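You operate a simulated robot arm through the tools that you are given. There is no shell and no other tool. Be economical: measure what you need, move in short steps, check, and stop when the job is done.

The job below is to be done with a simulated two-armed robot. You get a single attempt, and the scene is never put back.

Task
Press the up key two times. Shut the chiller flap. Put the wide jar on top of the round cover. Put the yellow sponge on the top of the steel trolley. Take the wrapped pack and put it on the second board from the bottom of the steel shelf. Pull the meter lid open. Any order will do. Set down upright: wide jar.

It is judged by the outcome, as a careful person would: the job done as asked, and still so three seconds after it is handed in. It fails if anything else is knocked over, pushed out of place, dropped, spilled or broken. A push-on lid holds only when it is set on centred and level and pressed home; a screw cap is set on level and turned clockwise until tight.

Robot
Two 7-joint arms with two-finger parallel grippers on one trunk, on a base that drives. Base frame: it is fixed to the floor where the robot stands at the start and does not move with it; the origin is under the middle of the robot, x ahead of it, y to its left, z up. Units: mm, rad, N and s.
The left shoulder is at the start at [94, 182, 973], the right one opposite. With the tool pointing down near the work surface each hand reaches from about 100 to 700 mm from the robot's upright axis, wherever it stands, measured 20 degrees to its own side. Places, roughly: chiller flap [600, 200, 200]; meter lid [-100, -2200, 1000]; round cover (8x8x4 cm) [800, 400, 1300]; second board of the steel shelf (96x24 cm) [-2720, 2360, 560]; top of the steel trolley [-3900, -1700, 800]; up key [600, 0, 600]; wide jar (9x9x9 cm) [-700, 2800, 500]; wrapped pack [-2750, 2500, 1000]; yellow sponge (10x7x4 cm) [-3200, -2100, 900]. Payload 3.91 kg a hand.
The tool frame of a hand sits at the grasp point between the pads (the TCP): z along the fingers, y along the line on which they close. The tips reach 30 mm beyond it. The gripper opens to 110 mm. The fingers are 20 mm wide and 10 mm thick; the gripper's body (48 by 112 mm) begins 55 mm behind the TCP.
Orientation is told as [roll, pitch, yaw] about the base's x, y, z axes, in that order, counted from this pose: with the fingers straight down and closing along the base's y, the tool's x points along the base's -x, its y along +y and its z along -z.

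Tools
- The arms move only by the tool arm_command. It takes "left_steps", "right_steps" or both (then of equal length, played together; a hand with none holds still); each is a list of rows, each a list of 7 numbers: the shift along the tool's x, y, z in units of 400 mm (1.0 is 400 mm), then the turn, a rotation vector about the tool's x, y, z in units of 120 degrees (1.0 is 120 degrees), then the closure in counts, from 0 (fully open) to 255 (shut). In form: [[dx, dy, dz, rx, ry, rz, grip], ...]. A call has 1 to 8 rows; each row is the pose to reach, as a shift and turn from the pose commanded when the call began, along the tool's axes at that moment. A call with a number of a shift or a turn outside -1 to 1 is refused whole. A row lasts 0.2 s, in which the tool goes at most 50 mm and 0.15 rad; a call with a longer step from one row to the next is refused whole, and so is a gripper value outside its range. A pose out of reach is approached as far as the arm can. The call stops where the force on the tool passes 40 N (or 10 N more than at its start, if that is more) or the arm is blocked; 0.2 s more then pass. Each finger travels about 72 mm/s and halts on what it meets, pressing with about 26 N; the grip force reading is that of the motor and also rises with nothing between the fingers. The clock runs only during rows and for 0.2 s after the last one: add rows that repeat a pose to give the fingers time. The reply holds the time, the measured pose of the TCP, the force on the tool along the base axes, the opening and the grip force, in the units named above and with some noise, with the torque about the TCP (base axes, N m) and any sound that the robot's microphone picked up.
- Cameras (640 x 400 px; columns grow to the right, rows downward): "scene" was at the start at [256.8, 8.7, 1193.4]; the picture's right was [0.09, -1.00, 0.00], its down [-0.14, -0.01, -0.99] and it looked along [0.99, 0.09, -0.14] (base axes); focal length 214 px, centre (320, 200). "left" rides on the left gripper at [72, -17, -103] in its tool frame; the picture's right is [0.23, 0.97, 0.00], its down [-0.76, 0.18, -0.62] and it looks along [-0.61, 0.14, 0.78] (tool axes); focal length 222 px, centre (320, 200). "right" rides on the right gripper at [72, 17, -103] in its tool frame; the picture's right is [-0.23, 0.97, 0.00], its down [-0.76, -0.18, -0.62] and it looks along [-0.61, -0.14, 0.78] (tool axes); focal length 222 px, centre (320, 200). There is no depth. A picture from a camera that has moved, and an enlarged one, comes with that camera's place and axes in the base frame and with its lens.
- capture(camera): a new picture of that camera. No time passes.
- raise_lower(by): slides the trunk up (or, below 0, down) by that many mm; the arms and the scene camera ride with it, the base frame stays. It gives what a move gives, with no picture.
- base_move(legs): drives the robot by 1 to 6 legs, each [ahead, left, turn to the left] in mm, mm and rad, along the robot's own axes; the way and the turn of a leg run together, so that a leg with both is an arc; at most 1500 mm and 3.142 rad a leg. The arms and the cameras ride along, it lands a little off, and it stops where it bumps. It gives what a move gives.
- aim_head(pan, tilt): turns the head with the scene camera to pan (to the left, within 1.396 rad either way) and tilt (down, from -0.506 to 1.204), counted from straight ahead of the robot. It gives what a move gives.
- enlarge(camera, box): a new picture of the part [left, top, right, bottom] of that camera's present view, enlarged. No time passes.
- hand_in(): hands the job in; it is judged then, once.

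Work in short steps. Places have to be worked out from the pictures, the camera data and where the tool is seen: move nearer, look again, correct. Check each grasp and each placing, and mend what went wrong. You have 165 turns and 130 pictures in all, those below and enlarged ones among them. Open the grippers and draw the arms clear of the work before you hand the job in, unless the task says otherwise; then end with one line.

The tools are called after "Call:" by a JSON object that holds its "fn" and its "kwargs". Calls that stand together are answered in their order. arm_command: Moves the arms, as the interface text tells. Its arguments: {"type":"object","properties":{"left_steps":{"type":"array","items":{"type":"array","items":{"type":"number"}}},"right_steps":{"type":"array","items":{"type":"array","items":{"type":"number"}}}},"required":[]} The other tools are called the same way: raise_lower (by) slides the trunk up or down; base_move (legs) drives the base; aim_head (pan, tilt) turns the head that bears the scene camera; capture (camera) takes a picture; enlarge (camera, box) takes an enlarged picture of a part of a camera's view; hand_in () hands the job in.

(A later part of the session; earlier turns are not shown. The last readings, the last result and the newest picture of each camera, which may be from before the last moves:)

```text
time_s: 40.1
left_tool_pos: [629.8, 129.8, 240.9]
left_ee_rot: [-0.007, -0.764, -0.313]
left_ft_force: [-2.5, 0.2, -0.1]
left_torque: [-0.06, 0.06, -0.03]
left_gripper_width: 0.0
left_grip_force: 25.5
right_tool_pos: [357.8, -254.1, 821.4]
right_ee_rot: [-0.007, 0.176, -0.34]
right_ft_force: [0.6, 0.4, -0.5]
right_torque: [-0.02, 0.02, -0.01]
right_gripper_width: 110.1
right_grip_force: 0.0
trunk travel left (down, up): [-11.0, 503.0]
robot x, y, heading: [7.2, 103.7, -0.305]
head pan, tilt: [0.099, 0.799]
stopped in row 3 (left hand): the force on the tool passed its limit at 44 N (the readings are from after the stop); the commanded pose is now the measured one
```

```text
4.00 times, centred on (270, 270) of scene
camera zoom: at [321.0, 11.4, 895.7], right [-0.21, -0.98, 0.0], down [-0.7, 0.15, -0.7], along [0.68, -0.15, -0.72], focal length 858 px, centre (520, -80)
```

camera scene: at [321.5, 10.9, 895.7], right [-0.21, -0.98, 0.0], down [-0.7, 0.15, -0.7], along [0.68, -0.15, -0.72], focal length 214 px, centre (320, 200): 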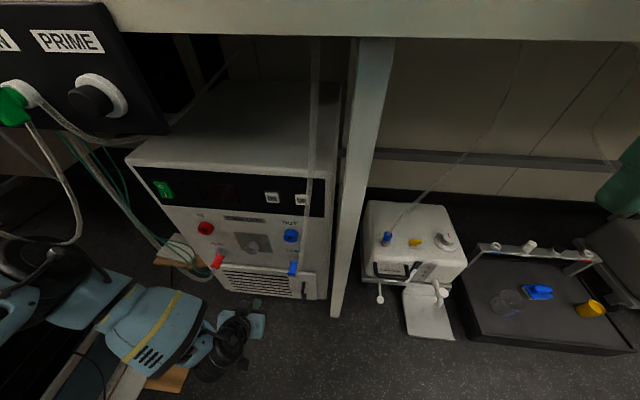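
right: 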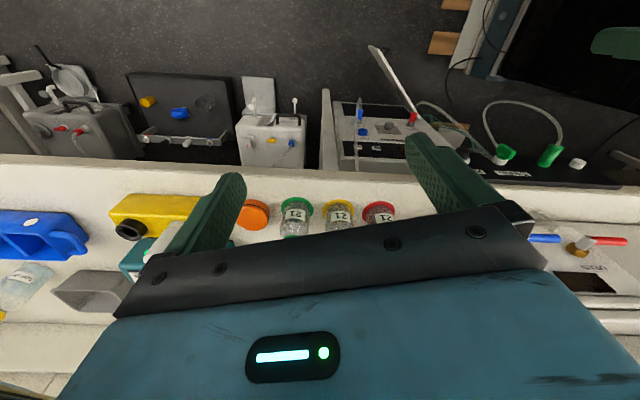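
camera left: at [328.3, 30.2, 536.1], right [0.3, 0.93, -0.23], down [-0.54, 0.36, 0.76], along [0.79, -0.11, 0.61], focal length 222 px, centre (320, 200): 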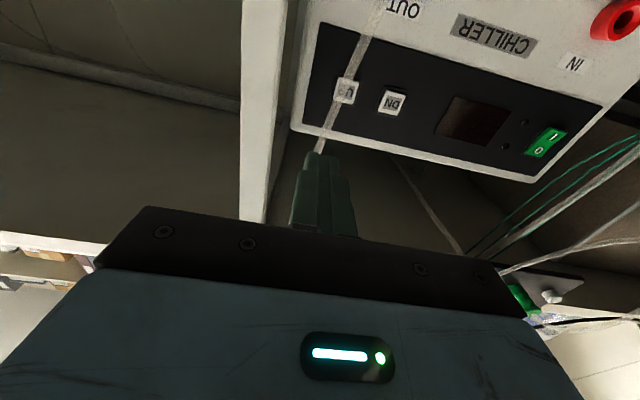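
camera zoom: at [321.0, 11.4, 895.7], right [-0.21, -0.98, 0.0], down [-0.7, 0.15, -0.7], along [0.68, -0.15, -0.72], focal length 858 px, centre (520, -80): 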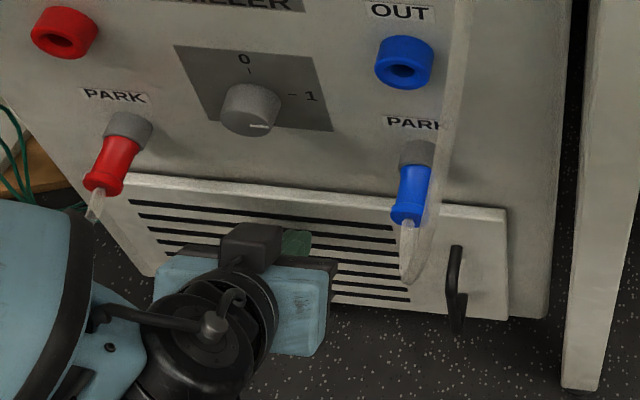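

The flap took a 44 N push and is flush, so it is shut. I'll back away, raise the trunk and look toward the right side of the room for the meter.

Call:
{"fn": "base_move", "kwargs": {"legs": [[-350, 0, 0]]}}

Call:
{"fn": "raise_lower", "kwargs": {"by": 220}}

Call:
{"fn": "aim_head", "kwargs": {"pan": -1.2, "tilt": 0.3}}

Call:
{"fn": "capture", "kwargs": {"camera": "scene"}}

```text
time_s: 42.4
left_tool_pos: [299.8, 233.3, 240.6]
left_ee_rot: [-0.007, -0.768, -0.316]
left_ft_force: [-0.1, 1.1, -0.3]
left_torque: [-0.03, -0.01, 0.0]
left_gripper_width: 0.0
left_grip_force: 25.9
right_tool_pos: [24.1, -147.0, 822.6]
right_ee_rot: [-0.009, 0.173, -0.343]
right_ft_force: [0.0, -0.3, -0.2]
right_torque: [-0.01, -0.02, -0.04]
right_gripper_width: 110.0
right_grip_force: 0.2
trunk travel left (down, up): [-11.0, 503.0]
robot x, y, heading: [-321.1, 207.7, -0.311]
head pan, tilt: [0.099, 0.799]
```

```text
time_s: 44.7
left_tool_pos: [323.3, 226.4, 550.7]
left_ee_rot: [-0.004, -0.926, -0.317]
left_ft_force: [0.3, 0.4, 0.2]
left_torque: [0.05, -0.04, -0.03]
left_gripper_width: 0.1
left_grip_force: 25.8
right_tool_pos: [25.4, -147.6, 1041.9]
right_ee_rot: [-0.007, 0.176, -0.345]
right_ft_force: [0.5, -0.2, 0.2]
right_torque: [-0.02, 0.04, 0.0]
right_gripper_width: 110.1
right_grip_force: 0.0
trunk travel left (down, up): [-231.0, 283.0]
robot x, y, heading: [-319.6, 211.9, -0.317]
head pan, tilt: [0.099, 0.799]
```

```text
time_s: 46.2
left_tool_pos: [323.9, 227.6, 551.9]
left_ee_rot: [-0.005, -0.927, -0.317]
left_ft_force: [0.5, -0.9, -0.2]
left_torque: [0.01, -0.03, 0.04]
left_gripper_width: 0.0
left_grip_force: 25.8
right_tool_pos: [25.5, -146.9, 1041.8]
right_ee_rot: [-0.007, 0.174, -0.343]
right_ft_force: [-0.5, 0.1, 0.6]
right_torque: [0.01, 0.01, 0.0]
right_gripper_width: 109.6
right_grip_force: 0.2
trunk travel left (down, up): [-231.0, 283.0]
robot x, y, heading: [-319.3, 207.9, -0.315]
head pan, tilt: [-1.201, 0.3]
```

```text
99 pictures are left
camera scene: at [-159.9, 66.0, 1179.0], right [-1.0, -0.06, 0.0], down [-0.02, 0.3, -0.96], along [0.05, -0.95, -0.3], focal length 214 px, centre (320, 200)
```

scene: 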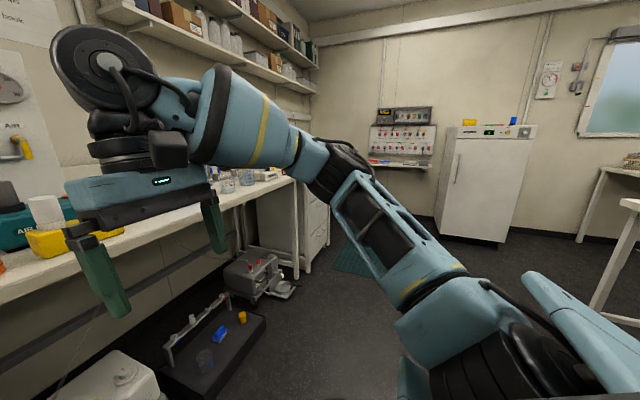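

The bench and chiller share the 18° yaw, so the room axes are d=(0.951,-0.308) and l=(0.308,0.951), and the meter sits on the bench line further right. I'll strafe right 1500 mm along the bench, clear at a≈-367 against the bench edge at a≈505, and look again.

Call:
{"fn": "base_move", "kwargs": {"legs": [[0, -1500, 0]]}}

Call:
{"fn": "aim_head", "kwargs": {"pan": -0.5, "tilt": 0.2}}

Call:
{"fn": "capture", "kwargs": {"camera": "scene"}}

```text
time_s: 59.4
left_tool_pos: [-138.5, -1188.5, 551.8]
left_ee_rot: [-0.006, -0.927, -0.324]
left_ft_force: [-0.2, -0.5, 0.1]
left_torque: [0.01, 0.0, 0.01]
left_gripper_width: 0.2
left_grip_force: 25.6
right_tool_pos: [-438.5, -1560.8, 1042.1]
right_ee_rot: [-0.006, 0.173, -0.348]
right_ft_force: [-0.1, -0.4, 0.5]
right_torque: [-0.03, 0.01, 0.02]
right_gripper_width: 110.2
right_grip_force: 0.0
trunk travel left (down, up): [-231.0, 283.0]
robot x, y, heading: [-782.0, -1203.5, -0.321]
head pan, tilt: [-1.201, 0.3]
```

```text
time_s: 60.4
left_tool_pos: [-139.5, -1188.1, 551.8]
left_ee_rot: [-0.006, -0.927, -0.323]
left_ft_force: [0.9, 0.4, 0.2]
left_torque: [0.01, -0.01, -0.02]
left_gripper_width: 0.0
left_grip_force: 25.7
right_tool_pos: [-439.3, -1561.0, 1041.8]
right_ee_rot: [-0.006, 0.174, -0.349]
right_ft_force: [0.0, 0.4, -0.6]
right_torque: [-0.01, -0.01, -0.02]
right_gripper_width: 109.8
right_grip_force: 0.0
trunk travel left (down, up): [-231.0, 283.0]
robot x, y, heading: [-787.3, -1202.4, -0.317]
head pan, tilt: [-0.499, 0.201]
```

```text
98 pictures are left
camera scene: at [-564.1, -1320.7, 1188.3], right [-0.73, -0.68, 0.0], down [-0.14, 0.15, -0.98], along [0.67, -0.72, -0.2], focal length 214 px, centre (320, 200)
```

scene: 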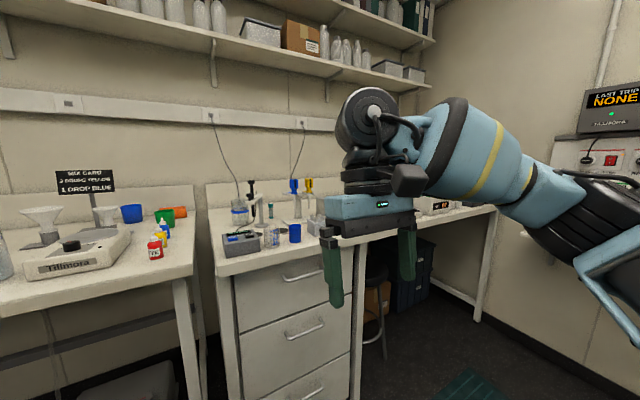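

The meter should be just behind the right hand. I'll strafe 500 mm further and look.

Call:
{"fn": "base_move", "kwargs": {"legs": [[0, -550, 0]]}}

Call:
{"fn": "aim_head", "kwargs": {"pan": 0.1, "tilt": 0.3}}

Call:
{"fn": "capture", "kwargs": {"camera": "scene"}}

```text
time_s: 65.7
left_tool_pos: [-310.4, -1709.4, 551.3]
left_ee_rot: [-0.005, -0.927, -0.327]
left_ft_force: [0.0, -0.5, -0.6]
left_torque: [-0.01, 0.03, 0.0]
left_gripper_width: 0.1
left_grip_force: 26.6
right_tool_pos: [-612.2, -2081.9, 1042.7]
right_ee_rot: [-0.005, 0.175, -0.352]
right_ft_force: [-0.1, -0.3, 0.1]
right_torque: [-0.01, 0.0, -0.01]
right_gripper_width: 110.2
right_grip_force: 0.0
trunk travel left (down, up): [-231.0, 283.0]
robot x, y, heading: [-953.6, -1722.8, -0.319]
head pan, tilt: [-0.499, 0.201]
```

```text
time_s: 66.7
left_tool_pos: [-311.7, -1709.0, 552.0]
left_ee_rot: [-0.007, -0.929, -0.326]
left_ft_force: [-0.1, 0.4, 0.9]
left_torque: [0.01, 0.03, 0.02]
left_gripper_width: 0.1
left_grip_force: 25.8
right_tool_pos: [-612.2, -2081.8, 1042.4]
right_ee_rot: [-0.007, 0.175, -0.351]
right_ft_force: [-0.8, 0.2, 0.5]
right_torque: [0.0, 0.0, -0.02]
right_gripper_width: 110.2
right_grip_force: 0.0
trunk travel left (down, up): [-231.0, 283.0]
robot x, y, heading: [-952.3, -1723.4, -0.32]
head pan, tilt: [0.099, 0.3]
```

```text
97 pictures are left
camera scene: at [-709.4, -1793.5, 1179.0], right [-0.22, -0.98, 0.0], down [-0.29, 0.07, -0.96], along [0.93, -0.21, -0.3], focal length 214 px, centre (320, 200)
```

scene: 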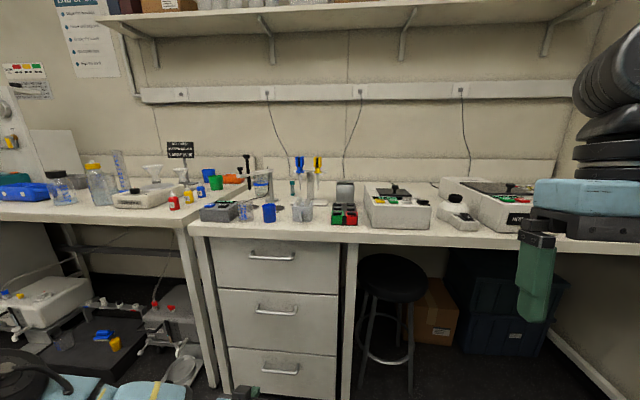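

Several devices sit on this bench. I'll enlarge the area around the predicted meter place.

Call:
{"fn": "enlarge", "kwargs": {"camera": "scene", "box": [310, 150, 550, 250]}}

```text
2.67 times, centred on (430, 200) of scene
camera zoom: at [-709.4, -1793.5, 1179.0], right [-0.22, -0.98, 0.0], down [-0.29, 0.07, -0.96], along [0.93, -0.21, -0.3], focal length 572 px, centre (27, 200)
```

zoom: 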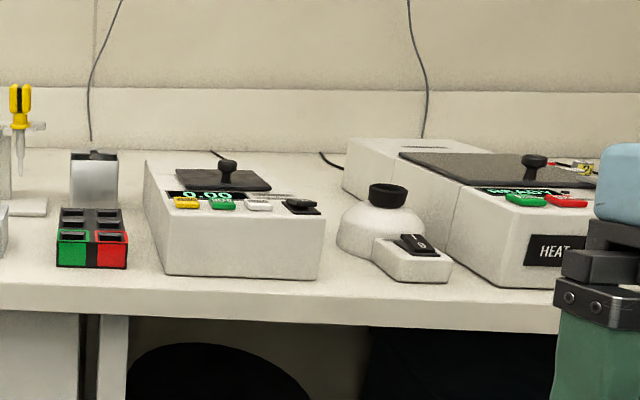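

The meter is the device with the 0.00 display, and its dark knobbed lid is near (-63..-100,-2205,1000). Before driving in I'll bring the left hand up and back to its home-like pose so it clears the bench.

Call:
{"fn": "arm_command", "kwargs": {"left_steps": [[-0.049, 0.014, -0.098, 0, 0.055, 0, 255], [-0.098, 0.028, -0.196, 0, 0.11, 0, 255], [-0.146, 0.041, -0.294, 0, 0.165, 0, 255], [-0.195, 0.055, -0.392, 0, 0.22, 0, 255], [-0.244, 0.069, -0.49, 0, 0.276, 0, 255], [-0.293, 0.082, -0.588, 0, 0.332, 0, 255], [-0.341, 0.096, -0.686, 0, 0.387, 0, 255], [-0.39, 0.11, -0.785, 0, 0.442, 0, 255]]}}

Call:
{"fn": "arm_command", "kwargs": {"left_steps": [[0.057, 0.015, -0.11, 0, 0, 0, 255], [0.113, 0.03, -0.22, 0, 0, 0, 255], [0.17, 0.045, -0.335, 0, 0, 0, 255]]}}

```text
time_s: 68.5
left_tool_pos: [-445.0, -1616.3, 864.5]
left_ee_rot: [-0.003, -0.001, -0.332]
left_ft_force: [-0.3, -0.4, -0.2]
left_torque: [-0.01, 0.0, 0.05]
left_gripper_width: 0.0
left_grip_force: 26.0
right_tool_pos: [-612.7, -2081.2, 1042.8]
right_ee_rot: [-0.007, 0.174, -0.35]
right_ft_force: [-1.0, -0.6, 0.0]
right_torque: [0.01, 0.0, 0.01]
right_gripper_width: 110.0
right_grip_force: 0.0
trunk travel left (down, up): [-231.0, 283.0]
robot x, y, heading: [-957.9, -1720.3, -0.322]
head pan, tilt: [0.099, 0.3]
```

```text
refused: row 3 steps farther than a row can; nothing moved
```

I'll finish lifting the left hand, raise the trunk 150 mm, and drive 330 mm toward the bench.

Call:
{"fn": "arm_command", "kwargs": {"left_steps": [[0.05, 0.012, -0.085, 0, 0, 0, 255], [0.1, 0.024, -0.17, 0, 0, 0, 255], [0.14, 0.036, -0.255, 0, 0, 0, 255], [0.17, 0.045, -0.335, 0, 0, 0, 255]]}}

Call:
{"fn": "raise_lower", "kwargs": {"by": 150}}

Call:
{"fn": "base_move", "kwargs": {"legs": [[330, 0, 0]]}}

Call:
{"fn": "aim_head", "kwargs": {"pan": -0.2, "tilt": 0.7}}

Call:
{"fn": "capture", "kwargs": {"camera": "scene"}}

```text
time_s: 69.5
left_tool_pos: [-505.8, -1575.3, 997.2]
left_ee_rot: [-0.004, 0.0, -0.33]
left_ft_force: [-1.3, 0.5, 0.5]
left_torque: [-0.02, -0.03, -0.04]
left_gripper_width: 0.0
left_grip_force: 25.7
right_tool_pos: [-612.2, -2079.4, 1042.1]
right_ee_rot: [-0.007, 0.175, -0.351]
right_ft_force: [0.3, -0.4, -0.5]
right_torque: [-0.02, 0.04, 0.01]
right_gripper_width: 110.1
right_grip_force: 0.1
trunk travel left (down, up): [-231.0, 283.0]
robot x, y, heading: [-957.1, -1720.8, -0.322]
head pan, tilt: [0.099, 0.3]
```

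```text
time_s: 71.3
left_tool_pos: [-504.0, -1575.1, 1147.5]
left_ee_rot: [-0.003, 0.0, -0.329]
left_ft_force: [-0.9, 0.0, 0.7]
left_torque: [-0.04, -0.04, -0.03]
left_gripper_width: 0.1
left_grip_force: 26.2
right_tool_pos: [-612.5, -2081.3, 1191.4]
right_ee_rot: [-0.008, 0.174, -0.351]
right_ft_force: [0.9, 0.2, -0.1]
right_torque: [0.0, 0.0, 0.02]
right_gripper_width: 110.1
right_grip_force: 0.0
trunk travel left (down, up): [-381.0, 133.0]
robot x, y, heading: [-957.7, -1720.6, -0.32]
head pan, tilt: [0.099, 0.3]
```

```text
time_s: 73.4
left_tool_pos: [-193.8, -1680.8, 1147.6]
left_ee_rot: [-0.004, -0.002, -0.331]
left_ft_force: [1.2, -0.7, -0.1]
left_torque: [-0.01, -0.02, 0.01]
left_gripper_width: 0.0
left_grip_force: 26.1
right_tool_pos: [-303.3, -2184.9, 1192.0]
right_ee_rot: [-0.008, 0.174, -0.351]
right_ft_force: [-0.1, 0.9, 0.7]
right_torque: [0.01, 0.03, 0.03]
right_gripper_width: 109.9
right_grip_force: 0.2
trunk travel left (down, up): [-381.0, 133.0]
robot x, y, heading: [-648.4, -1823.0, -0.323]
head pan, tilt: [0.099, 0.3]
```

```text
time_s: 74.3
left_tool_pos: [-195.8, -1679.7, 1148.1]
left_ee_rot: [-0.003, -0.001, -0.331]
left_ft_force: [0.2, 0.1, 0.0]
left_torque: [-0.01, 0.02, 0.03]
left_gripper_width: 0.2
left_grip_force: 26.0
right_tool_pos: [-304.2, -2184.8, 1192.1]
right_ee_rot: [-0.007, 0.175, -0.353]
right_ft_force: [-0.3, -0.1, 0.1]
right_torque: [0.0, -0.02, -0.02]
right_gripper_width: 109.8
right_grip_force: 0.0
trunk travel left (down, up): [-381.0, 133.0]
robot x, y, heading: [-644.1, -1820.7, -0.327]
head pan, tilt: [-0.201, 0.7]
```

```text
95 pictures are left
camera scene: at [-459.4, -1904.9, 1297.0], right [-0.5, -0.87, 0.0], down [-0.56, 0.32, -0.77], along [0.66, -0.38, -0.64], focal length 214 px, centre (320, 200)
```

scene: 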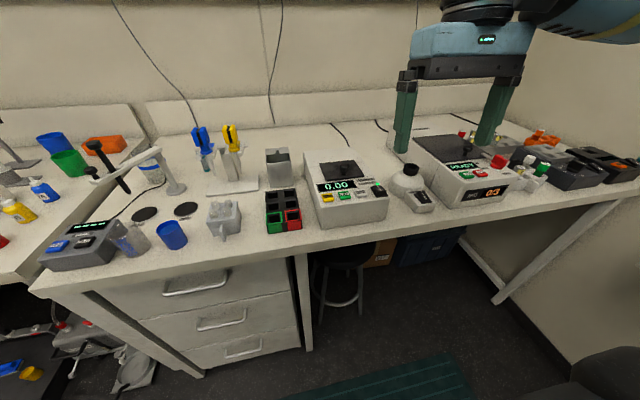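

Call:
{"fn": "enlarge", "kwargs": {"camera": "scene", "box": [290, 135, 410, 235]}}

```text
4.00 times, centred on (350, 185) of scene
camera zoom: at [-459.4, -1904.9, 1297.0], right [-0.5, -0.87, 0.0], down [-0.56, 0.32, -0.77], along [0.66, -0.38, -0.64], focal length 858 px, centre (200, 260)
```

zoom: 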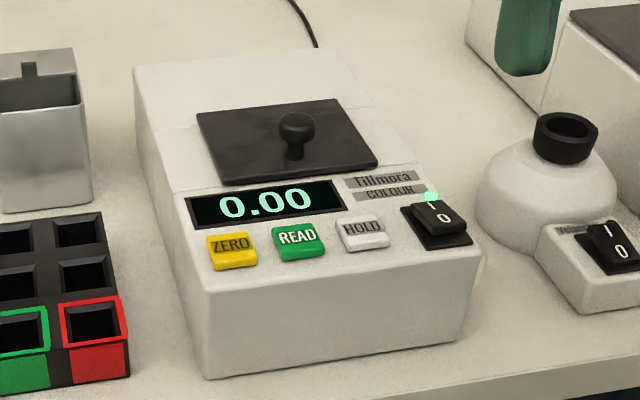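

The knob is at about (-68,-2204,1001), with the lid surface at z≈978 and likely hinged at the back (about 77 mm lever). I'll drive 130 mm closer and straighten the right hand.

Call:
{"fn": "base_move", "kwargs": {"legs": [[130, 0, 0]]}}

Call:
{"fn": "arm_command", "kwargs": {"right_steps": [[0, 0, 0, 0, -0.04, 0, 120], [0, 0, 0, 0, -0.083, 0, 120]]}}

Call:
{"fn": "capture", "kwargs": {"camera": "right"}}

```text
time_s: 75.6
left_tool_pos: [-73.4, -1721.1, 1147.4]
left_ee_rot: [-0.003, -0.003, -0.331]
left_ft_force: [0.2, -1.1, -0.9]
left_torque: [0.01, 0.02, -0.02]
left_gripper_width: 0.1
left_grip_force: 25.4
right_tool_pos: [-182.1, -2225.3, 1193.1]
right_ee_rot: [-0.007, 0.174, -0.353]
right_ft_force: [1.0, -0.1, 0.5]
right_torque: [0.02, 0.01, -0.02]
right_gripper_width: 110.0
right_grip_force: 0.0
trunk travel left (down, up): [-381.0, 133.0]
robot x, y, heading: [-526.9, -1868.1, -0.322]
head pan, tilt: [-0.201, 0.7]
```

```text
time_s: 76.2
left_tool_pos: [-72.4, -1720.4, 1148.0]
left_ee_rot: [-0.002, -0.002, -0.332]
left_ft_force: [-0.1, 0.1, 0.7]
left_torque: [-0.02, 0.0, -0.03]
left_gripper_width: 0.0
left_grip_force: 25.7
right_tool_pos: [-181.1, -2226.1, 1191.3]
right_ee_rot: [-0.006, 0.0, -0.353]
right_ft_force: [0.2, 0.5, -0.2]
right_torque: [-0.03, -0.01, 0.01]
right_gripper_width: 58.2
right_grip_force: 0.1
trunk travel left (down, up): [-381.0, 133.0]
robot x, y, heading: [-526.9, -1866.5, -0.322]
head pan, tilt: [-0.201, 0.7]
```

```text
93 pictures are left
camera right: at [-242.1, -2184.1, 1294.8], right [0.55, 0.84, -0.01], down [0.65, -0.43, 0.62], along [0.52, -0.35, -0.78], focal length 222 px, centre (320, 200)
```

right: 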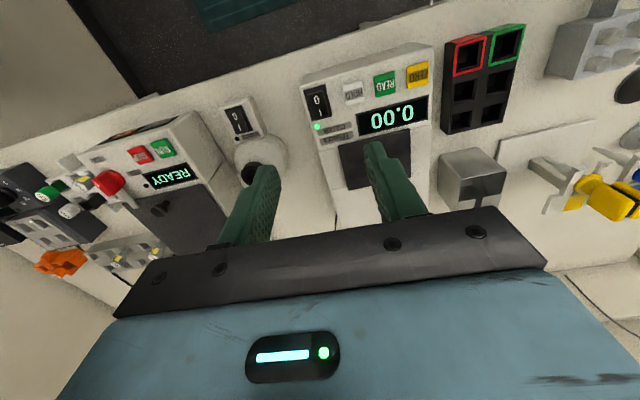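

I'll move the right hand over the knob and down to TCP z≈1070, then view.

Call:
{"fn": "arm_command", "kwargs": {"right_steps": [[-0.082, 0.05, 0, 0, 0, 0, 120], [-0.164, 0.1, 0, 0, 0, 0, 120], [-0.246, 0.149, 0, 0, 0, 0, 120], [-0.246, 0.149, 0.1, 0, 0, 0, 120], [-0.246, 0.149, 0.2, 0, 0, 0, 120], [-0.246, 0.149, 0.3, 0, 0, 0, 120]]}}

Call:
{"fn": "capture", "kwargs": {"camera": "right"}}

Call:
{"fn": "enlarge", "kwargs": {"camera": "scene", "box": [250, 120, 450, 245]}}

```text
time_s: 77.6
left_tool_pos: [-72.6, -1721.5, 1148.9]
left_ee_rot: [-0.003, -0.001, -0.332]
left_ft_force: [-0.6, 0.1, -0.1]
left_torque: [-0.01, -0.01, 0.02]
left_gripper_width: 0.0
left_grip_force: 26.3
right_tool_pos: [-67.6, -2203.8, 1072.5]
right_ee_rot: [-0.004, 0.0, -0.353]
right_ft_force: [-0.4, 0.0, 0.7]
right_torque: [0.02, 0.02, 0.01]
right_gripper_width: 58.1
right_grip_force: 0.0
trunk travel left (down, up): [-381.0, 133.0]
robot x, y, heading: [-523.3, -1863.1, -0.322]
head pan, tilt: [-0.201, 0.7]
```

```text
92 pictures are left
camera right: at [-129.4, -2162.7, 1174.3], right [0.55, 0.84, -0.01], down [0.65, -0.43, 0.62], along [0.52, -0.35, -0.78], focal length 222 px, centre (320, 200)
```

right: 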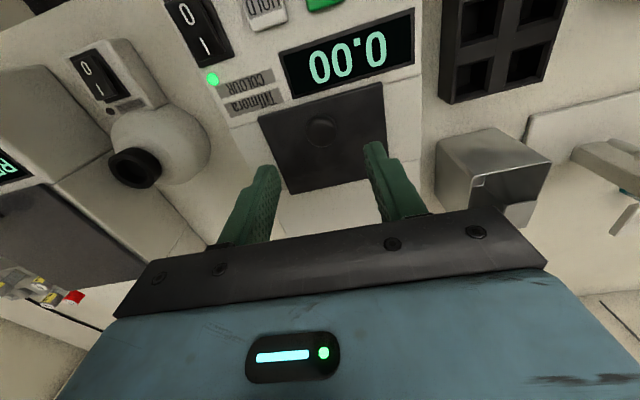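

```text
3.20 times, centred on (350, 182) of scene
camera zoom: at [-336.6, -1946.5, 1296.8], right [-0.5, -0.87, 0.0], down [-0.56, 0.32, -0.76], along [0.66, -0.38, -0.64], focal length 686 px, centre (224, 256)
```

zoom: 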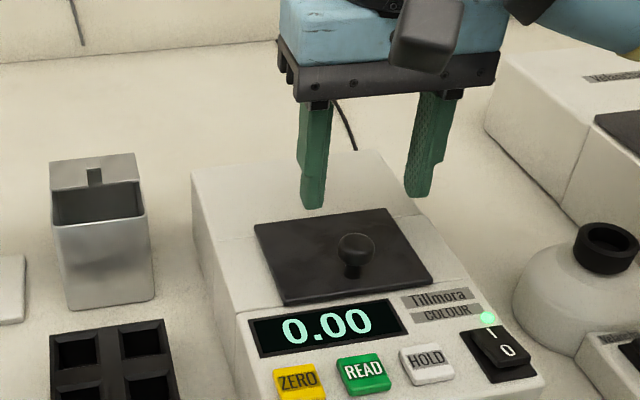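

The knob is at (-72,-2202), which agrees to within about 5 mm. I'll lower to TCP z≈1013 (tips just above the lid) and close on the knob.

Call:
{"fn": "arm_command", "kwargs": {"right_steps": [[0.009, 0.002, 0.08, 0, 0, 0, 120], [0.009, 0.002, 0.148, 0, 0, 0, 120], [0.009, 0.002, 0.148, 0, 0, 0, 255], [0.009, 0.002, 0.148, 0, 0, 0, 255], [0.009, 0.002, 0.148, 0, 0, 0, 255]]}}

Call:
{"fn": "enlarge", "kwargs": {"camera": "scene", "box": [250, 120, 450, 245]}}

```text
time_s: 78.8
left_tool_pos: [-73.3, -1717.9, 1149.4]
left_ee_rot: [-0.006, -0.005, -0.331]
left_ft_force: [0.7, 0.2, -0.4]
left_torque: [0.05, 0.02, -0.01]
left_gripper_width: 0.0
left_grip_force: 26.2
right_tool_pos: [-71.8, -2200.4, 1015.9]
right_ee_rot: [-0.003, -0.004, -0.347]
right_ft_force: [6.1, 10.2, 23.8]
right_torque: [0.41, -0.42, 0.1]
right_gripper_width: 23.4
right_grip_force: 44.6
trunk travel left (down, up): [-381.0, 133.0]
robot x, y, heading: [-526.5, -1865.3, -0.317]
head pan, tilt: [-0.201, 0.7]
```

```text
3.20 times, centred on (350, 182) of scene
camera zoom: at [-337.8, -1943.4, 1297.3], right [-0.5, -0.87, 0.0], down [-0.56, 0.32, -0.77], along [0.66, -0.38, -0.64], focal length 686 px, centre (224, 256)
```

zoom: 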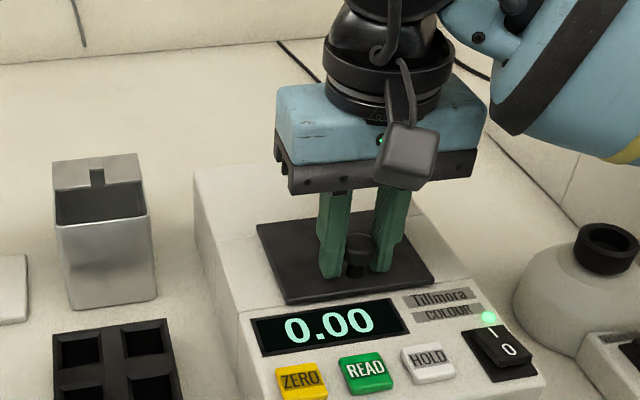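

The knob is gripped (23 mm). I'll start lifting along an arc about the assumed back hinge and check the forces.

Call:
{"fn": "arm_command", "kwargs": {"right_steps": [[-0.0145, 0, -0.039, 0, 0, 0, 255], [-0.037, 0, -0.074, 0, 0, 0, 255], [-0.037, 0, -0.074, 0, 0, 0, 255]]}}

Call:
{"fn": "enlarge", "kwargs": {"camera": "scene", "box": [250, 120, 450, 245]}}

```text
time_s: 79.4
left_tool_pos: [-72.5, -1720.0, 1148.1]
left_ee_rot: [-0.003, -0.001, -0.331]
left_ft_force: [-0.3, 0.0, -0.5]
left_torque: [-0.01, -0.04, -0.03]
left_gripper_width: 0.0
left_grip_force: 25.9
right_tool_pos: [-63.7, -2203.0, 1027.2]
right_ee_rot: [-0.012, 0.02, -0.344]
right_ft_force: [2.3, 8.0, -18.5]
right_torque: [0.07, -0.44, -0.25]
right_gripper_width: 23.2
right_grip_force: 45.2
trunk travel left (down, up): [-381.0, 133.0]
robot x, y, heading: [-525.8, -1865.6, -0.322]
head pan, tilt: [-0.201, 0.7]
stopped in row 2 (right hand): the force on the tool passed its limit at 94 N (the readings are from after the stop); the commanded pose is now the measured one
```

```text
3.20 times, centred on (350, 182) of scene
camera zoom: at [-337.0, -1945.4, 1296.9], right [-0.5, -0.87, 0.0], down [-0.56, 0.32, -0.77], along [0.66, -0.38, -0.64], focal length 686 px, centre (224, 256)
```

zoom: 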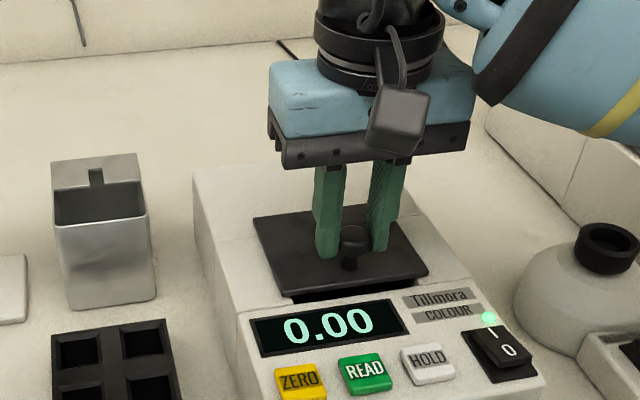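

The lid shifted uniformly about 8 mm backward rather than tilting, and it resists lifting, so it is a sliding lid. I'll relieve the upward pull and slide horizontally backward.

Call:
{"fn": "arm_command", "kwargs": {"right_steps": [[0, 0, 0.015, 0, 0, 0, 255], [-0.03, 0, 0.015, 0, 0, 0, 255], [-0.06, 0, 0.015, 0, 0, 0, 255], [-0.06, 0, 0.015, 0, 0, 0, 255]]}}

Call:
{"fn": "enlarge", "kwargs": {"camera": "scene", "box": [250, 120, 450, 245]}}

```text
time_s: 80.4
left_tool_pos: [-73.9, -1718.4, 1148.9]
left_ee_rot: [-0.006, -0.004, -0.331]
left_ft_force: [0.0, 0.9, -0.4]
left_torque: [-0.01, -0.01, 0.02]
left_gripper_width: 0.0
left_grip_force: 25.9
right_tool_pos: [-40.7, -2210.2, 1026.0]
right_ee_rot: [-0.012, 0.01, -0.348]
right_ft_force: [3.7, 10.0, 28.4]
right_torque: [0.44, 0.43, -0.08]
right_gripper_width: 23.0
right_grip_force: 45.2
trunk travel left (down, up): [-381.0, 133.0]
robot x, y, heading: [-524.3, -1867.6, -0.32]
head pan, tilt: [-0.201, 0.7]
```

```text
3.20 times, centred on (350, 182) of scene
camera zoom: at [-338.1, -1943.0, 1297.5], right [-0.5, -0.87, 0.0], down [-0.56, 0.32, -0.77], along [0.66, -0.38, -0.64], focal length 686 px, centre (224, 256)
```

zoom: 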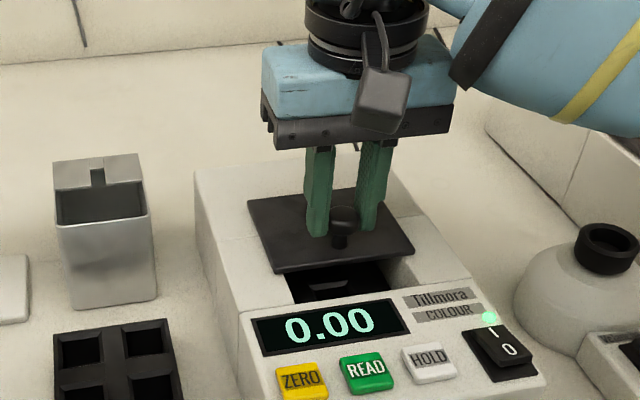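

It slides and the opening shows. I'll continue backward about 60 mm, easing the hand up slightly.

Call:
{"fn": "arm_command", "kwargs": {"right_steps": [[-0.03, 0, -0.008, 0, 0, 0, 255], [-0.06, 0, -0.008, 0, 0, 0, 255], [-0.09, 0, -0.008, 0, 0, 0, 255], [-0.12, 0, -0.008, 0, 0, 0, 255], [-0.15, 0, -0.008, 0, 0, 0, 255], [-0.15, 0, -0.008, 0, 0, 0, 255]]}}

Call:
{"fn": "enlarge", "kwargs": {"camera": "scene", "box": [250, 120, 450, 245]}}

```text
time_s: 81.8
left_tool_pos: [-73.1, -1717.2, 1148.9]
left_ee_rot: [-0.006, -0.003, -0.331]
left_ft_force: [0.1, -0.2, -0.6]
left_torque: [-0.01, 0.01, 0.0]
left_gripper_width: 0.2
left_grip_force: 26.3
right_tool_pos: [15.9, -2228.9, 1025.2]
right_ee_rot: [-0.015, 0.015, -0.343]
right_ft_force: [0.9, 24.3, 10.1]
right_torque: [0.46, 0.28, -0.09]
right_gripper_width: 23.3
right_grip_force: 44.7
trunk travel left (down, up): [-381.0, 133.0]
robot x, y, heading: [-521.7, -1863.0, -0.318]
head pan, tilt: [-0.201, 0.7]
```

```text
3.20 times, centred on (350, 182) of scene
camera zoom: at [-337.4, -1941.8, 1297.2], right [-0.5, -0.87, 0.0], down [-0.56, 0.32, -0.77], along [0.66, -0.38, -0.64], focal length 686 px, centre (224, 256)
```

zoom: 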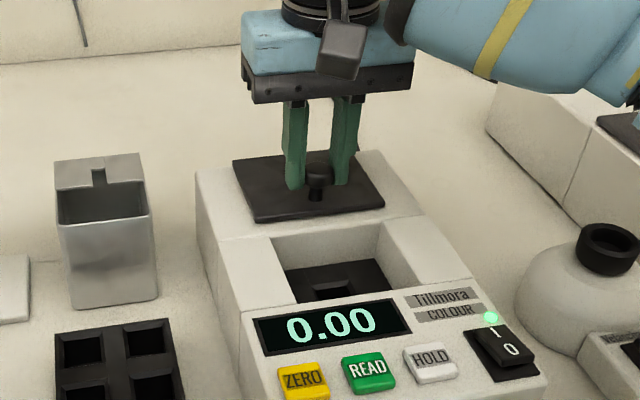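

The well is fully uncovered. I'll try another 12 mm to reach any end stop, with a slight left ease.

Call:
{"fn": "arm_command", "kwargs": {"right_steps": [[-0.015, 0.006, 0, 0, 0, 0, 255], [-0.03, 0.006, 0, 0, 0, 0, 255], [-0.03, 0.006, 0, 0, 0, 0, 255]]}}

```text
time_s: 82.6
left_tool_pos: [-72.5, -1722.5, 1148.6]
left_ee_rot: [-0.001, 0.001, -0.332]
left_ft_force: [0.8, 0.0, 0.7]
left_torque: [0.04, 0.01, -0.01]
left_gripper_width: 0.0
left_grip_force: 26.1
right_tool_pos: [29.1, -2240.6, 1024.8]
right_ee_rot: [-0.013, 0.014, -0.354]
right_ft_force: [-0.1, -0.2, -0.3]
right_torque: [0.01, -0.01, -0.02]
right_gripper_width: 0.0
right_grip_force: 38.1
trunk travel left (down, up): [-381.0, 133.0]
robot x, y, heading: [-522.1, -1867.9, -0.322]
head pan, tilt: [-0.201, 0.7]
```

The fingers slipped off the knob. I'll look.

Call:
{"fn": "enlarge", "kwargs": {"camera": "scene", "box": [250, 120, 450, 245]}}

```text
3.20 times, centred on (350, 182) of scene
camera zoom: at [-336.7, -1947.2, 1296.8], right [-0.5, -0.87, 0.0], down [-0.56, 0.32, -0.76], along [0.66, -0.38, -0.64], focal length 686 px, centre (224, 256)
```

zoom: 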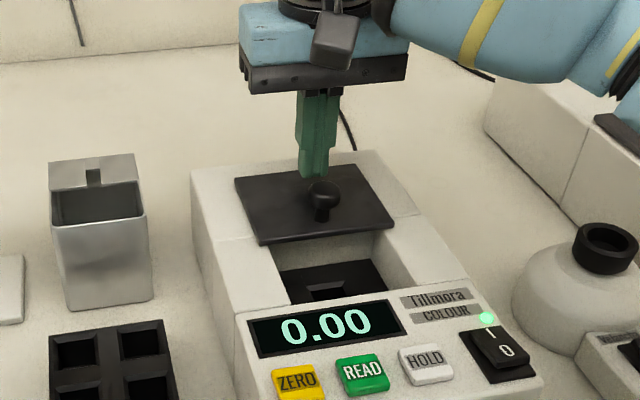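

The lid crept forward about 20 mm when released. I'll go up, over and down in front of the knob, then push it back with closed fingertips.

Call:
{"fn": "arm_command", "kwargs": {"right_steps": [[0, 0, -0.12, 0, 0, 0, 255], [0.1, 0.003, -0.12, 0, 0, 0, 255], [0.19, 0.006, -0.12, 0, 0, 0, 255], [0.19, 0.006, -0.05, 0, 0, 0, 255], [0.19, 0.006, 0.02, 0, 0, 0, 255]]}}

Call:
{"fn": "enlarge", "kwargs": {"camera": "scene", "box": [250, 120, 450, 245]}}

```text
time_s: 83.8
left_tool_pos: [-71.2, -1720.4, 1147.6]
left_ee_rot: [-0.004, -0.003, -0.332]
left_ft_force: [-0.3, 0.3, -0.2]
left_torque: [0.0, -0.01, -0.02]
left_gripper_width: 0.0
left_grip_force: 26.2
right_tool_pos: [-42.7, -2207.4, 1018.6]
right_ee_rot: [-0.012, 0.016, -0.347]
right_ft_force: [-0.5, -0.5, -0.7]
right_torque: [-0.01, 0.05, 0.0]
right_gripper_width: 0.0
right_grip_force: 37.5
trunk travel left (down, up): [-381.0, 133.0]
robot x, y, heading: [-524.4, -1868.8, -0.32]
head pan, tilt: [-0.201, 0.7]
```

```text
3.20 times, centred on (350, 182) of scene
camera zoom: at [-336.8, -1945.9, 1296.9], right [-0.5, -0.87, 0.0], down [-0.56, 0.32, -0.76], along [0.66, -0.38, -0.64], focal length 686 px, centre (224, 256)
```

zoom: 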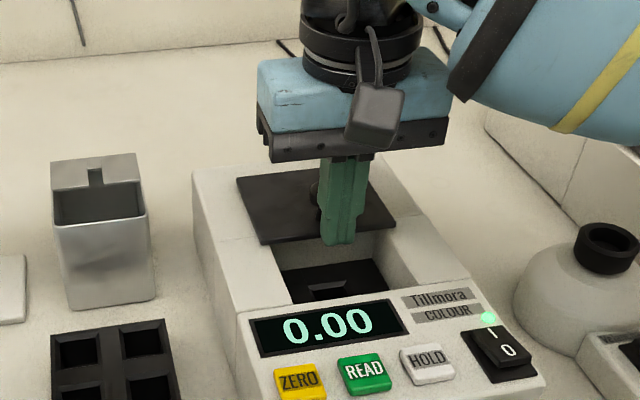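

The finger is about 7 mm right of the knob's line. I'll shift it left and push backward.

Call:
{"fn": "arm_command", "kwargs": {"right_steps": [[0, 0.017, 0, 0, 0, 0, 255], [-0.04, 0.017, 0, 0, 0, 0, 255], [-0.07, 0.017, 0, 0, 0, 0, 255], [-0.1, 0.017, 0, 0, 0, 0, 255], [-0.12, 0.017, 0, 0, 0, 0, 255], [-0.14, 0.017, 0, 0, 0, 0, 255]]}}

Call:
{"fn": "enlarge", "kwargs": {"camera": "scene", "box": [250, 120, 450, 245]}}

```text
time_s: 85.0
left_tool_pos: [-75.8, -1720.7, 1150.3]
left_ee_rot: [-0.003, -0.004, -0.333]
left_ft_force: [0.0, 0.0, 0.8]
left_torque: [0.02, 0.01, 0.02]
left_gripper_width: 0.0
left_grip_force: 26.0
right_tool_pos: [-4.3, -2213.0, 1017.8]
right_ee_rot: [-0.017, 0.036, -0.339]
right_ft_force: [-29.2, 7.6, 10.2]
right_torque: [-0.14, 0.46, -0.16]
right_gripper_width: 0.2
right_grip_force: 37.6
trunk travel left (down, up): [-381.0, 133.0]
robot x, y, heading: [-524.5, -1864.6, -0.323]
head pan, tilt: [-0.201, 0.7]
stopped in row 6 (right hand): the force on the tool passed its limit at 49 N (the readings are from after the stop); the commanded pose is now the measured one
```

```text
3.20 times, centred on (350, 182) of scene
camera zoom: at [-341.1, -1944.8, 1297.6], right [-0.5, -0.87, 0.0], down [-0.56, 0.32, -0.77], along [0.66, -0.38, -0.64], focal length 686 px, centre (224, 256)
```

zoom: 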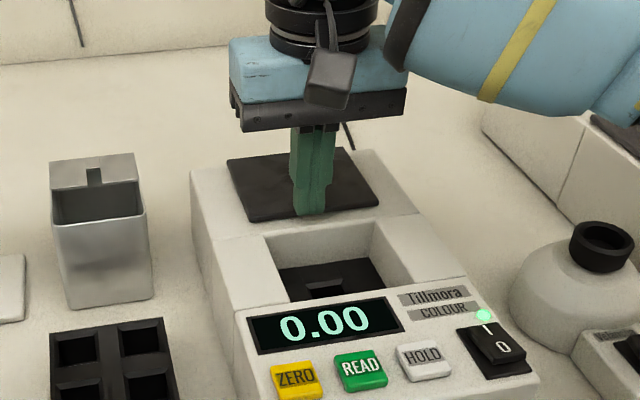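

The lid is back at its stop with the well fully open. I'll back off 20 mm and rise, then check that it stays.

Call:
{"fn": "arm_command", "kwargs": {"right_steps": [[0.03, 0, 0, 0, 0, 0, 255], [0.06, 0, 0, 0, 0, 0, 255], [0.06, 0, -0.12, 0, 0, 0, 255], [0.06, 0, -0.24, 0, 0, 0, 255], [0.06, 0, -0.36, 0, 0, 0, 255], [0.06, 0, -0.4, 0, 0, 0, 120]]}}

Call:
{"fn": "enlarge", "kwargs": {"camera": "scene", "box": [250, 120, 450, 245]}}

```text
time_s: 86.4
left_tool_pos: [-73.1, -1721.3, 1147.5]
left_ee_rot: [-0.003, -0.003, -0.331]
left_ft_force: [0.0, 0.3, -0.3]
left_torque: [0.0, 0.01, -0.01]
left_gripper_width: 0.0
left_grip_force: 25.3
right_tool_pos: [-16.9, -2206.9, 1175.4]
right_ee_rot: [-0.016, 0.031, -0.341]
right_ft_force: [0.4, 0.0, 0.0]
right_torque: [0.0, 0.01, 0.0]
right_gripper_width: 53.5
right_grip_force: 0.1
trunk travel left (down, up): [-381.0, 133.0]
robot x, y, heading: [-526.3, -1864.3, -0.325]
head pan, tilt: [-0.201, 0.7]
```

```text
3.20 times, centred on (350, 182) of scene
camera zoom: at [-337.5, -1945.7, 1296.8], right [-0.5, -0.87, 0.0], down [-0.56, 0.32, -0.76], along [0.66, -0.38, -0.64], focal length 686 px, centre (224, 256)
```

zoom: 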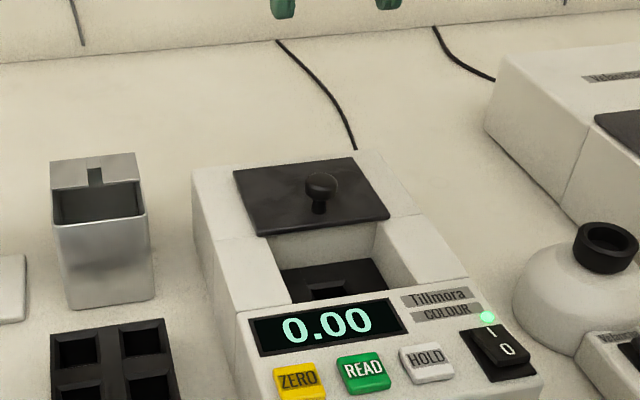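

It sprang forward several millimetres. I'll let time pass with a retraction of the hand and look whether it is drifting.

Call:
{"fn": "arm_command", "kwargs": {"right_steps": [[0.06, 0, 0, 0, 0, 0, 120], [0.12, 0, 0, 0, 0, 0, 120], [0.18, 0, 0, 0, 0, 0, 120], [0.18, 0, 0, 0, 0, 0, 120], [0.18, 0, 0, 0, 0, 0, 120], [0.18, 0, 0, 0, 0, 0, 120], [0.18, 0, 0, 0, 0, 0, 120]]}}

Call:
{"fn": "enlarge", "kwargs": {"camera": "scene", "box": [250, 120, 450, 245]}}

```text
time_s: 88.0
left_tool_pos: [-73.3, -1722.1, 1148.2]
left_ee_rot: [-0.002, -0.003, -0.331]
left_ft_force: [-0.2, 0.0, 0.4]
left_torque: [0.0, -0.01, 0.02]
left_gripper_width: 0.2
left_grip_force: 26.3
right_tool_pos: [-83.7, -2182.7, 1177.0]
right_ee_rot: [-0.015, 0.03, -0.342]
right_ft_force: [0.2, -0.4, -0.7]
right_torque: [0.0, 0.01, 0.03]
right_gripper_width: 58.0
right_grip_force: 0.0
trunk travel left (down, up): [-381.0, 133.0]
robot x, y, heading: [-524.7, -1863.9, -0.326]
head pan, tilt: [-0.201, 0.7]
```

```text
3.20 times, centred on (350, 182) of scene
camera zoom: at [-337.5, -1945.6, 1296.9], right [-0.5, -0.87, 0.0], down [-0.56, 0.32, -0.76], along [0.66, -0.38, -0.64], focal length 686 px, centre (224, 256)
```

zoom: 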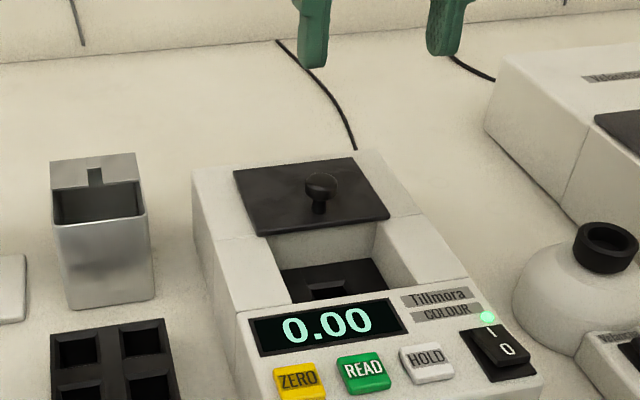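

The lid is stable and open at its stop. Now I'll back off to known free floor, turn toward the sponge side of the room, and look.

Call:
{"fn": "base_move", "kwargs": {"legs": [[-460, 0, 0], [0, 0, -2.59]]}}

Call:
{"fn": "aim_head", "kwargs": {"pan": 0.0, "tilt": 0.25}}

Call:
{"fn": "capture", "kwargs": {"camera": "scene"}}

```text
time_s: 96.9
left_tool_pos: [-1275.2, -2075.1, 1148.2]
left_ee_rot: [-0.003, -0.002, -2.935]
left_ft_force: [-0.1, -0.1, -0.7]
left_torque: [0.0, 0.01, -0.02]
left_gripper_width: 0.0
left_grip_force: 26.1
right_tool_pos: [-1501.9, -1672.6, 1177.2]
right_ee_rot: [-0.016, 0.031, -2.943]
right_ft_force: [-1.0, 1.0, -0.3]
right_torque: [0.0, 0.0, 0.01]
right_gripper_width: 58.2
right_grip_force: 0.0
trunk travel left (down, up): [-381.0, 133.0]
robot x, y, heading: [-961.5, -1718.4, -2.927]
head pan, tilt: [-0.201, 0.7]
```

```text
time_s: 97.8
left_tool_pos: [-1273.2, -2073.8, 1147.8]
left_ee_rot: [-0.002, -0.003, -2.935]
left_ft_force: [-0.4, -0.2, 0.3]
left_torque: [0.0, 0.01, 0.05]
left_gripper_width: 0.0
left_grip_force: 26.0
right_tool_pos: [-1502.8, -1672.2, 1177.8]
right_ee_rot: [-0.016, 0.031, -2.945]
right_ft_force: [-0.4, 0.0, -0.2]
right_torque: [0.02, 0.01, -0.04]
right_gripper_width: 58.4
right_grip_force: 0.1
trunk travel left (down, up): [-381.0, 133.0]
robot x, y, heading: [-959.9, -1717.5, -2.924]
head pan, tilt: [0.0, 0.25]
```

```text
81 pictures are left
camera scene: at [-1170.7, -1764.3, 1337.6], right [-0.21, 0.98, 0.0], down [0.24, 0.05, -0.97], along [-0.95, -0.21, -0.25], focal length 214 px, centre (320, 200)
```

scene: 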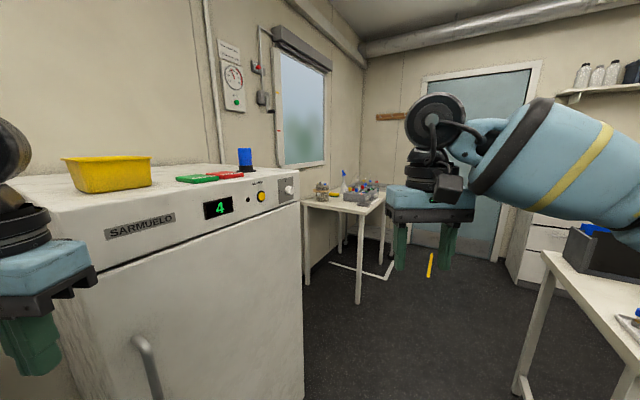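

Beyond the fridge stands a small white table holding items, with more behind it. I'll enlarge there.

Call:
{"fn": "enlarge", "kwargs": {"camera": "scene", "box": [280, 150, 480, 290]}}

```text
2.86 times, centred on (380, 220) of scene
camera zoom: at [-1170.7, -1764.3, 1337.6], right [-0.21, 0.98, 0.0], down [0.24, 0.05, -0.97], along [-0.95, -0.21, -0.25], focal length 613 px, centre (149, 143)
```

zoom: 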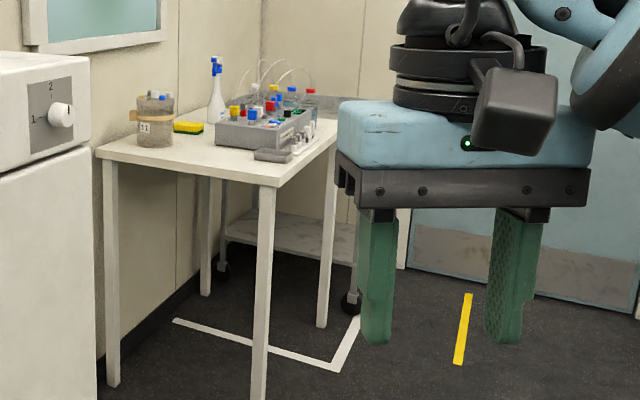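

The sponge is on the white table near (-3060..-3200,-2050..-2100,890), with the steel trolley behind it. I'll turn to face the wall side (-l) and strafe right down the corridor in two parts.

Call:
{"fn": "base_move", "kwargs": {"legs": [[0, 0, 1.03], [60, 0, 0], [0, -1000, 0]]}}

Call:
{"fn": "aim_head", "kwargs": {"pan": -0.7, "tilt": 0.4}}

Call:
{"fn": "capture", "kwargs": {"camera": "scene"}}

```text
time_s: 102.6
left_tool_pos: [-862.8, -2215.9, 1148.1]
left_ee_rot: [-0.004, -0.001, -1.901]
left_ft_force: [0.1, -1.2, -0.4]
left_torque: [0.0, 0.0, 0.01]
left_gripper_width: 0.0
left_grip_force: 25.8
right_tool_pos: [-1317.0, -2207.5, 1179.0]
right_ee_rot: [-0.011, 0.029, -1.89]
right_ft_force: [9.9, -2.9, 3.7]
right_torque: [0.15, 0.73, 0.25]
right_gripper_width: 58.2
right_grip_force: 0.1
trunk travel left (down, up): [-381.0, 133.0]
robot x, y, heading: [-1009.6, -1766.8, -1.893]
head pan, tilt: [0.0, 0.25]
stopped in leg 3: the robot was blocked; the commanded pose is now the measured one
```

```text
time_s: 103.6
left_tool_pos: [-862.8, -2217.0, 1146.0]
left_ee_rot: [-0.004, -0.001, -1.902]
left_ft_force: [0.6, -0.1, 0.0]
left_torque: [-0.01, 0.01, -0.02]
left_gripper_width: 0.4
left_grip_force: 26.2
right_tool_pos: [-1317.6, -2207.2, 1178.1]
right_ee_rot: [-0.013, 0.029, -1.893]
right_ft_force: [15.2, -5.6, 5.5]
right_torque: [0.22, 1.14, 0.42]
right_gripper_width: 58.3
right_grip_force: 0.1
trunk travel left (down, up): [-381.0, 133.0]
robot x, y, heading: [-1009.4, -1760.0, -1.897]
head pan, tilt: [-0.7, 0.4]
```

```text
79 pictures are left
camera scene: at [-1124.7, -1928.3, 1324.0], right [-0.52, 0.85, 0.0], down [0.33, 0.2, -0.92], along [-0.79, -0.48, -0.39], focal length 214 px, centre (320, 200)
```

scene: 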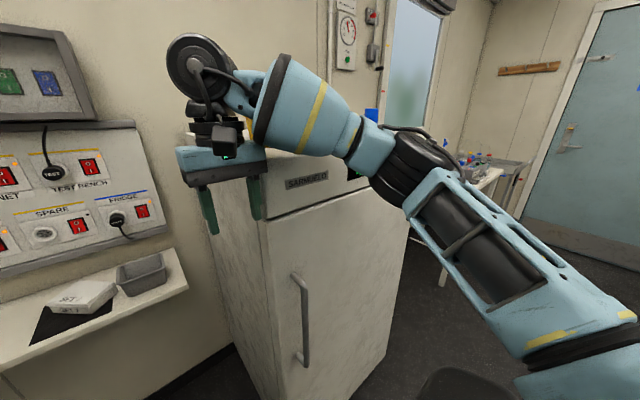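

The right finger touched the fridge's left side. I'll step back left, then pull the right hand in closer to the body.

Call:
{"fn": "base_move", "kwargs": {"legs": [[0, 60, 0]]}}

Call:
{"fn": "arm_command", "kwargs": {"right_steps": [[0.1, 0, 0, 0, 0, 0, 120], [0.2, 0, 0, 0, 0, 0, 120], [0.3, 0, 0, 0, 0, 0, 120], [0.38, 0, 0, 0, 0, 0, 120]]}}

Call:
{"fn": "enlarge", "kwargs": {"camera": "scene", "box": [160, 60, 480, 320]}}

```text
time_s: 104.8
left_tool_pos: [-808.9, -2235.4, 1148.3]
left_ee_rot: [-0.002, -0.001, -1.904]
left_ft_force: [0.6, 0.3, -0.4]
left_torque: [-0.01, -0.02, 0.0]
left_gripper_width: 0.0
left_grip_force: 26.2
right_tool_pos: [-1264.7, -2225.9, 1177.6]
right_ee_rot: [-0.011, 0.029, -1.897]
right_ft_force: [0.8, -0.7, 0.0]
right_torque: [0.01, 0.01, 0.01]
right_gripper_width: 58.0
right_grip_force: 0.0
trunk travel left (down, up): [-381.0, 133.0]
robot x, y, heading: [-950.3, -1783.9, -1.893]
head pan, tilt: [-0.7, 0.4]
```

```text
time_s: 105.8
left_tool_pos: [-808.7, -2235.2, 1148.0]
left_ee_rot: [-0.004, -0.002, -1.905]
left_ft_force: [-0.1, 0.3, 0.3]
left_torque: [0.02, -0.02, 0.03]
left_gripper_width: 0.2
left_grip_force: 25.9
right_tool_pos: [-1215.9, -2080.5, 1183.3]
right_ee_rot: [-0.011, 0.031, -1.898]
right_ft_force: [-0.7, 0.9, 0.2]
right_torque: [-0.02, -0.01, -0.02]
right_gripper_width: 58.3
right_grip_force: 0.1
trunk travel left (down, up): [-381.0, 133.0]
robot x, y, heading: [-952.5, -1785.1, -1.893]
head pan, tilt: [-0.7, 0.4]
```

```text
1.54 times, centred on (320, 190) of scene
camera zoom: at [-1070.8, -1946.2, 1323.8], right [-0.52, 0.85, 0.0], down [0.33, 0.2, -0.92], along [-0.79, -0.48, -0.39], focal length 330 px, centre (320, 215)
```

zoom: 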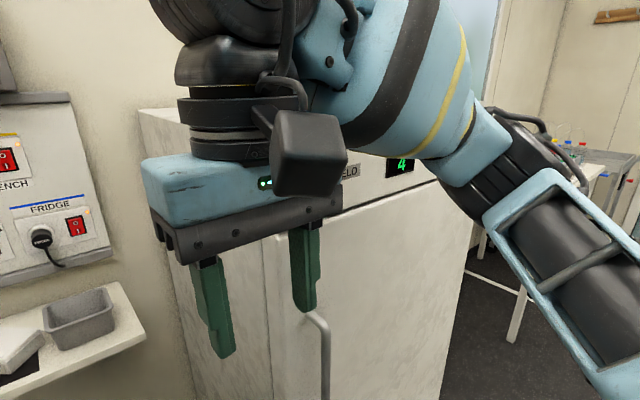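

The hand is in closer now. I'll back off 50 mm and strafe right past the fridge.

Call:
{"fn": "base_move", "kwargs": {"legs": [[-50, 0, 0], [0, -1300, 0]]}}

Call:
{"fn": "aim_head", "kwargs": {"pan": -0.5, "tilt": 0.5}}

Call:
{"fn": "capture", "kwargs": {"camera": "scene"}}

```text
time_s: 118.1
left_tool_pos: [-2033.3, -1773.7, 1149.2]
left_ee_rot: [-0.002, -0.003, -1.899]
left_ft_force: [-0.3, 0.3, 0.7]
left_torque: [-0.03, 0.02, 0.01]
left_gripper_width: 0.1
left_grip_force: 25.9
right_tool_pos: [-2441.0, -1620.9, 1182.8]
right_ee_rot: [-0.011, 0.029, -1.891]
right_ft_force: [0.2, -0.3, -0.2]
right_torque: [-0.02, -0.01, -0.01]
right_gripper_width: 58.5
right_grip_force: 0.2
trunk travel left (down, up): [-381.0, 133.0]
robot x, y, heading: [-2181.0, -1321.8, -1.89]
head pan, tilt: [-0.7, 0.4]
```

```text
time_s: 118.8
left_tool_pos: [-2033.0, -1772.8, 1148.6]
left_ee_rot: [-0.004, 0.0, -1.899]
left_ft_force: [-1.0, 0.7, 0.6]
left_torque: [0.04, -0.02, -0.01]
left_gripper_width: 0.0
left_grip_force: 25.6
right_tool_pos: [-2439.8, -1621.6, 1181.9]
right_ee_rot: [-0.01, 0.03, -1.892]
right_ft_force: [0.6, 0.5, 0.3]
right_torque: [-0.01, 0.02, -0.01]
right_gripper_width: 58.3
right_grip_force: 0.0
trunk travel left (down, up): [-381.0, 133.0]
robot x, y, heading: [-2181.8, -1321.5, -1.884]
head pan, tilt: [-0.499, 0.499]
```

```text
77 pictures are left
camera scene: at [-2284.0, -1499.2, 1314.6], right [-0.68, 0.73, 0.0], down [0.35, 0.33, -0.88], along [-0.64, -0.6, -0.48], focal length 214 px, centre (320, 200)
```

scene: 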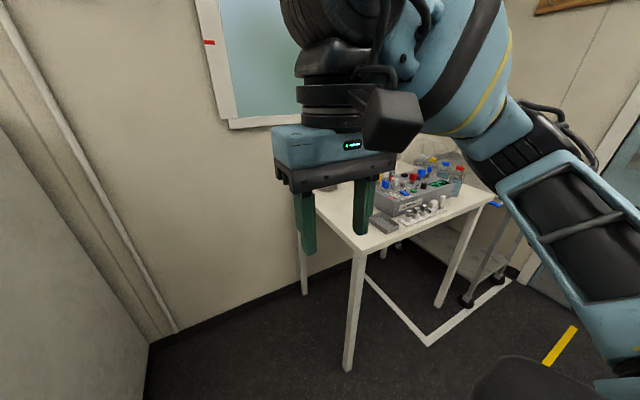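

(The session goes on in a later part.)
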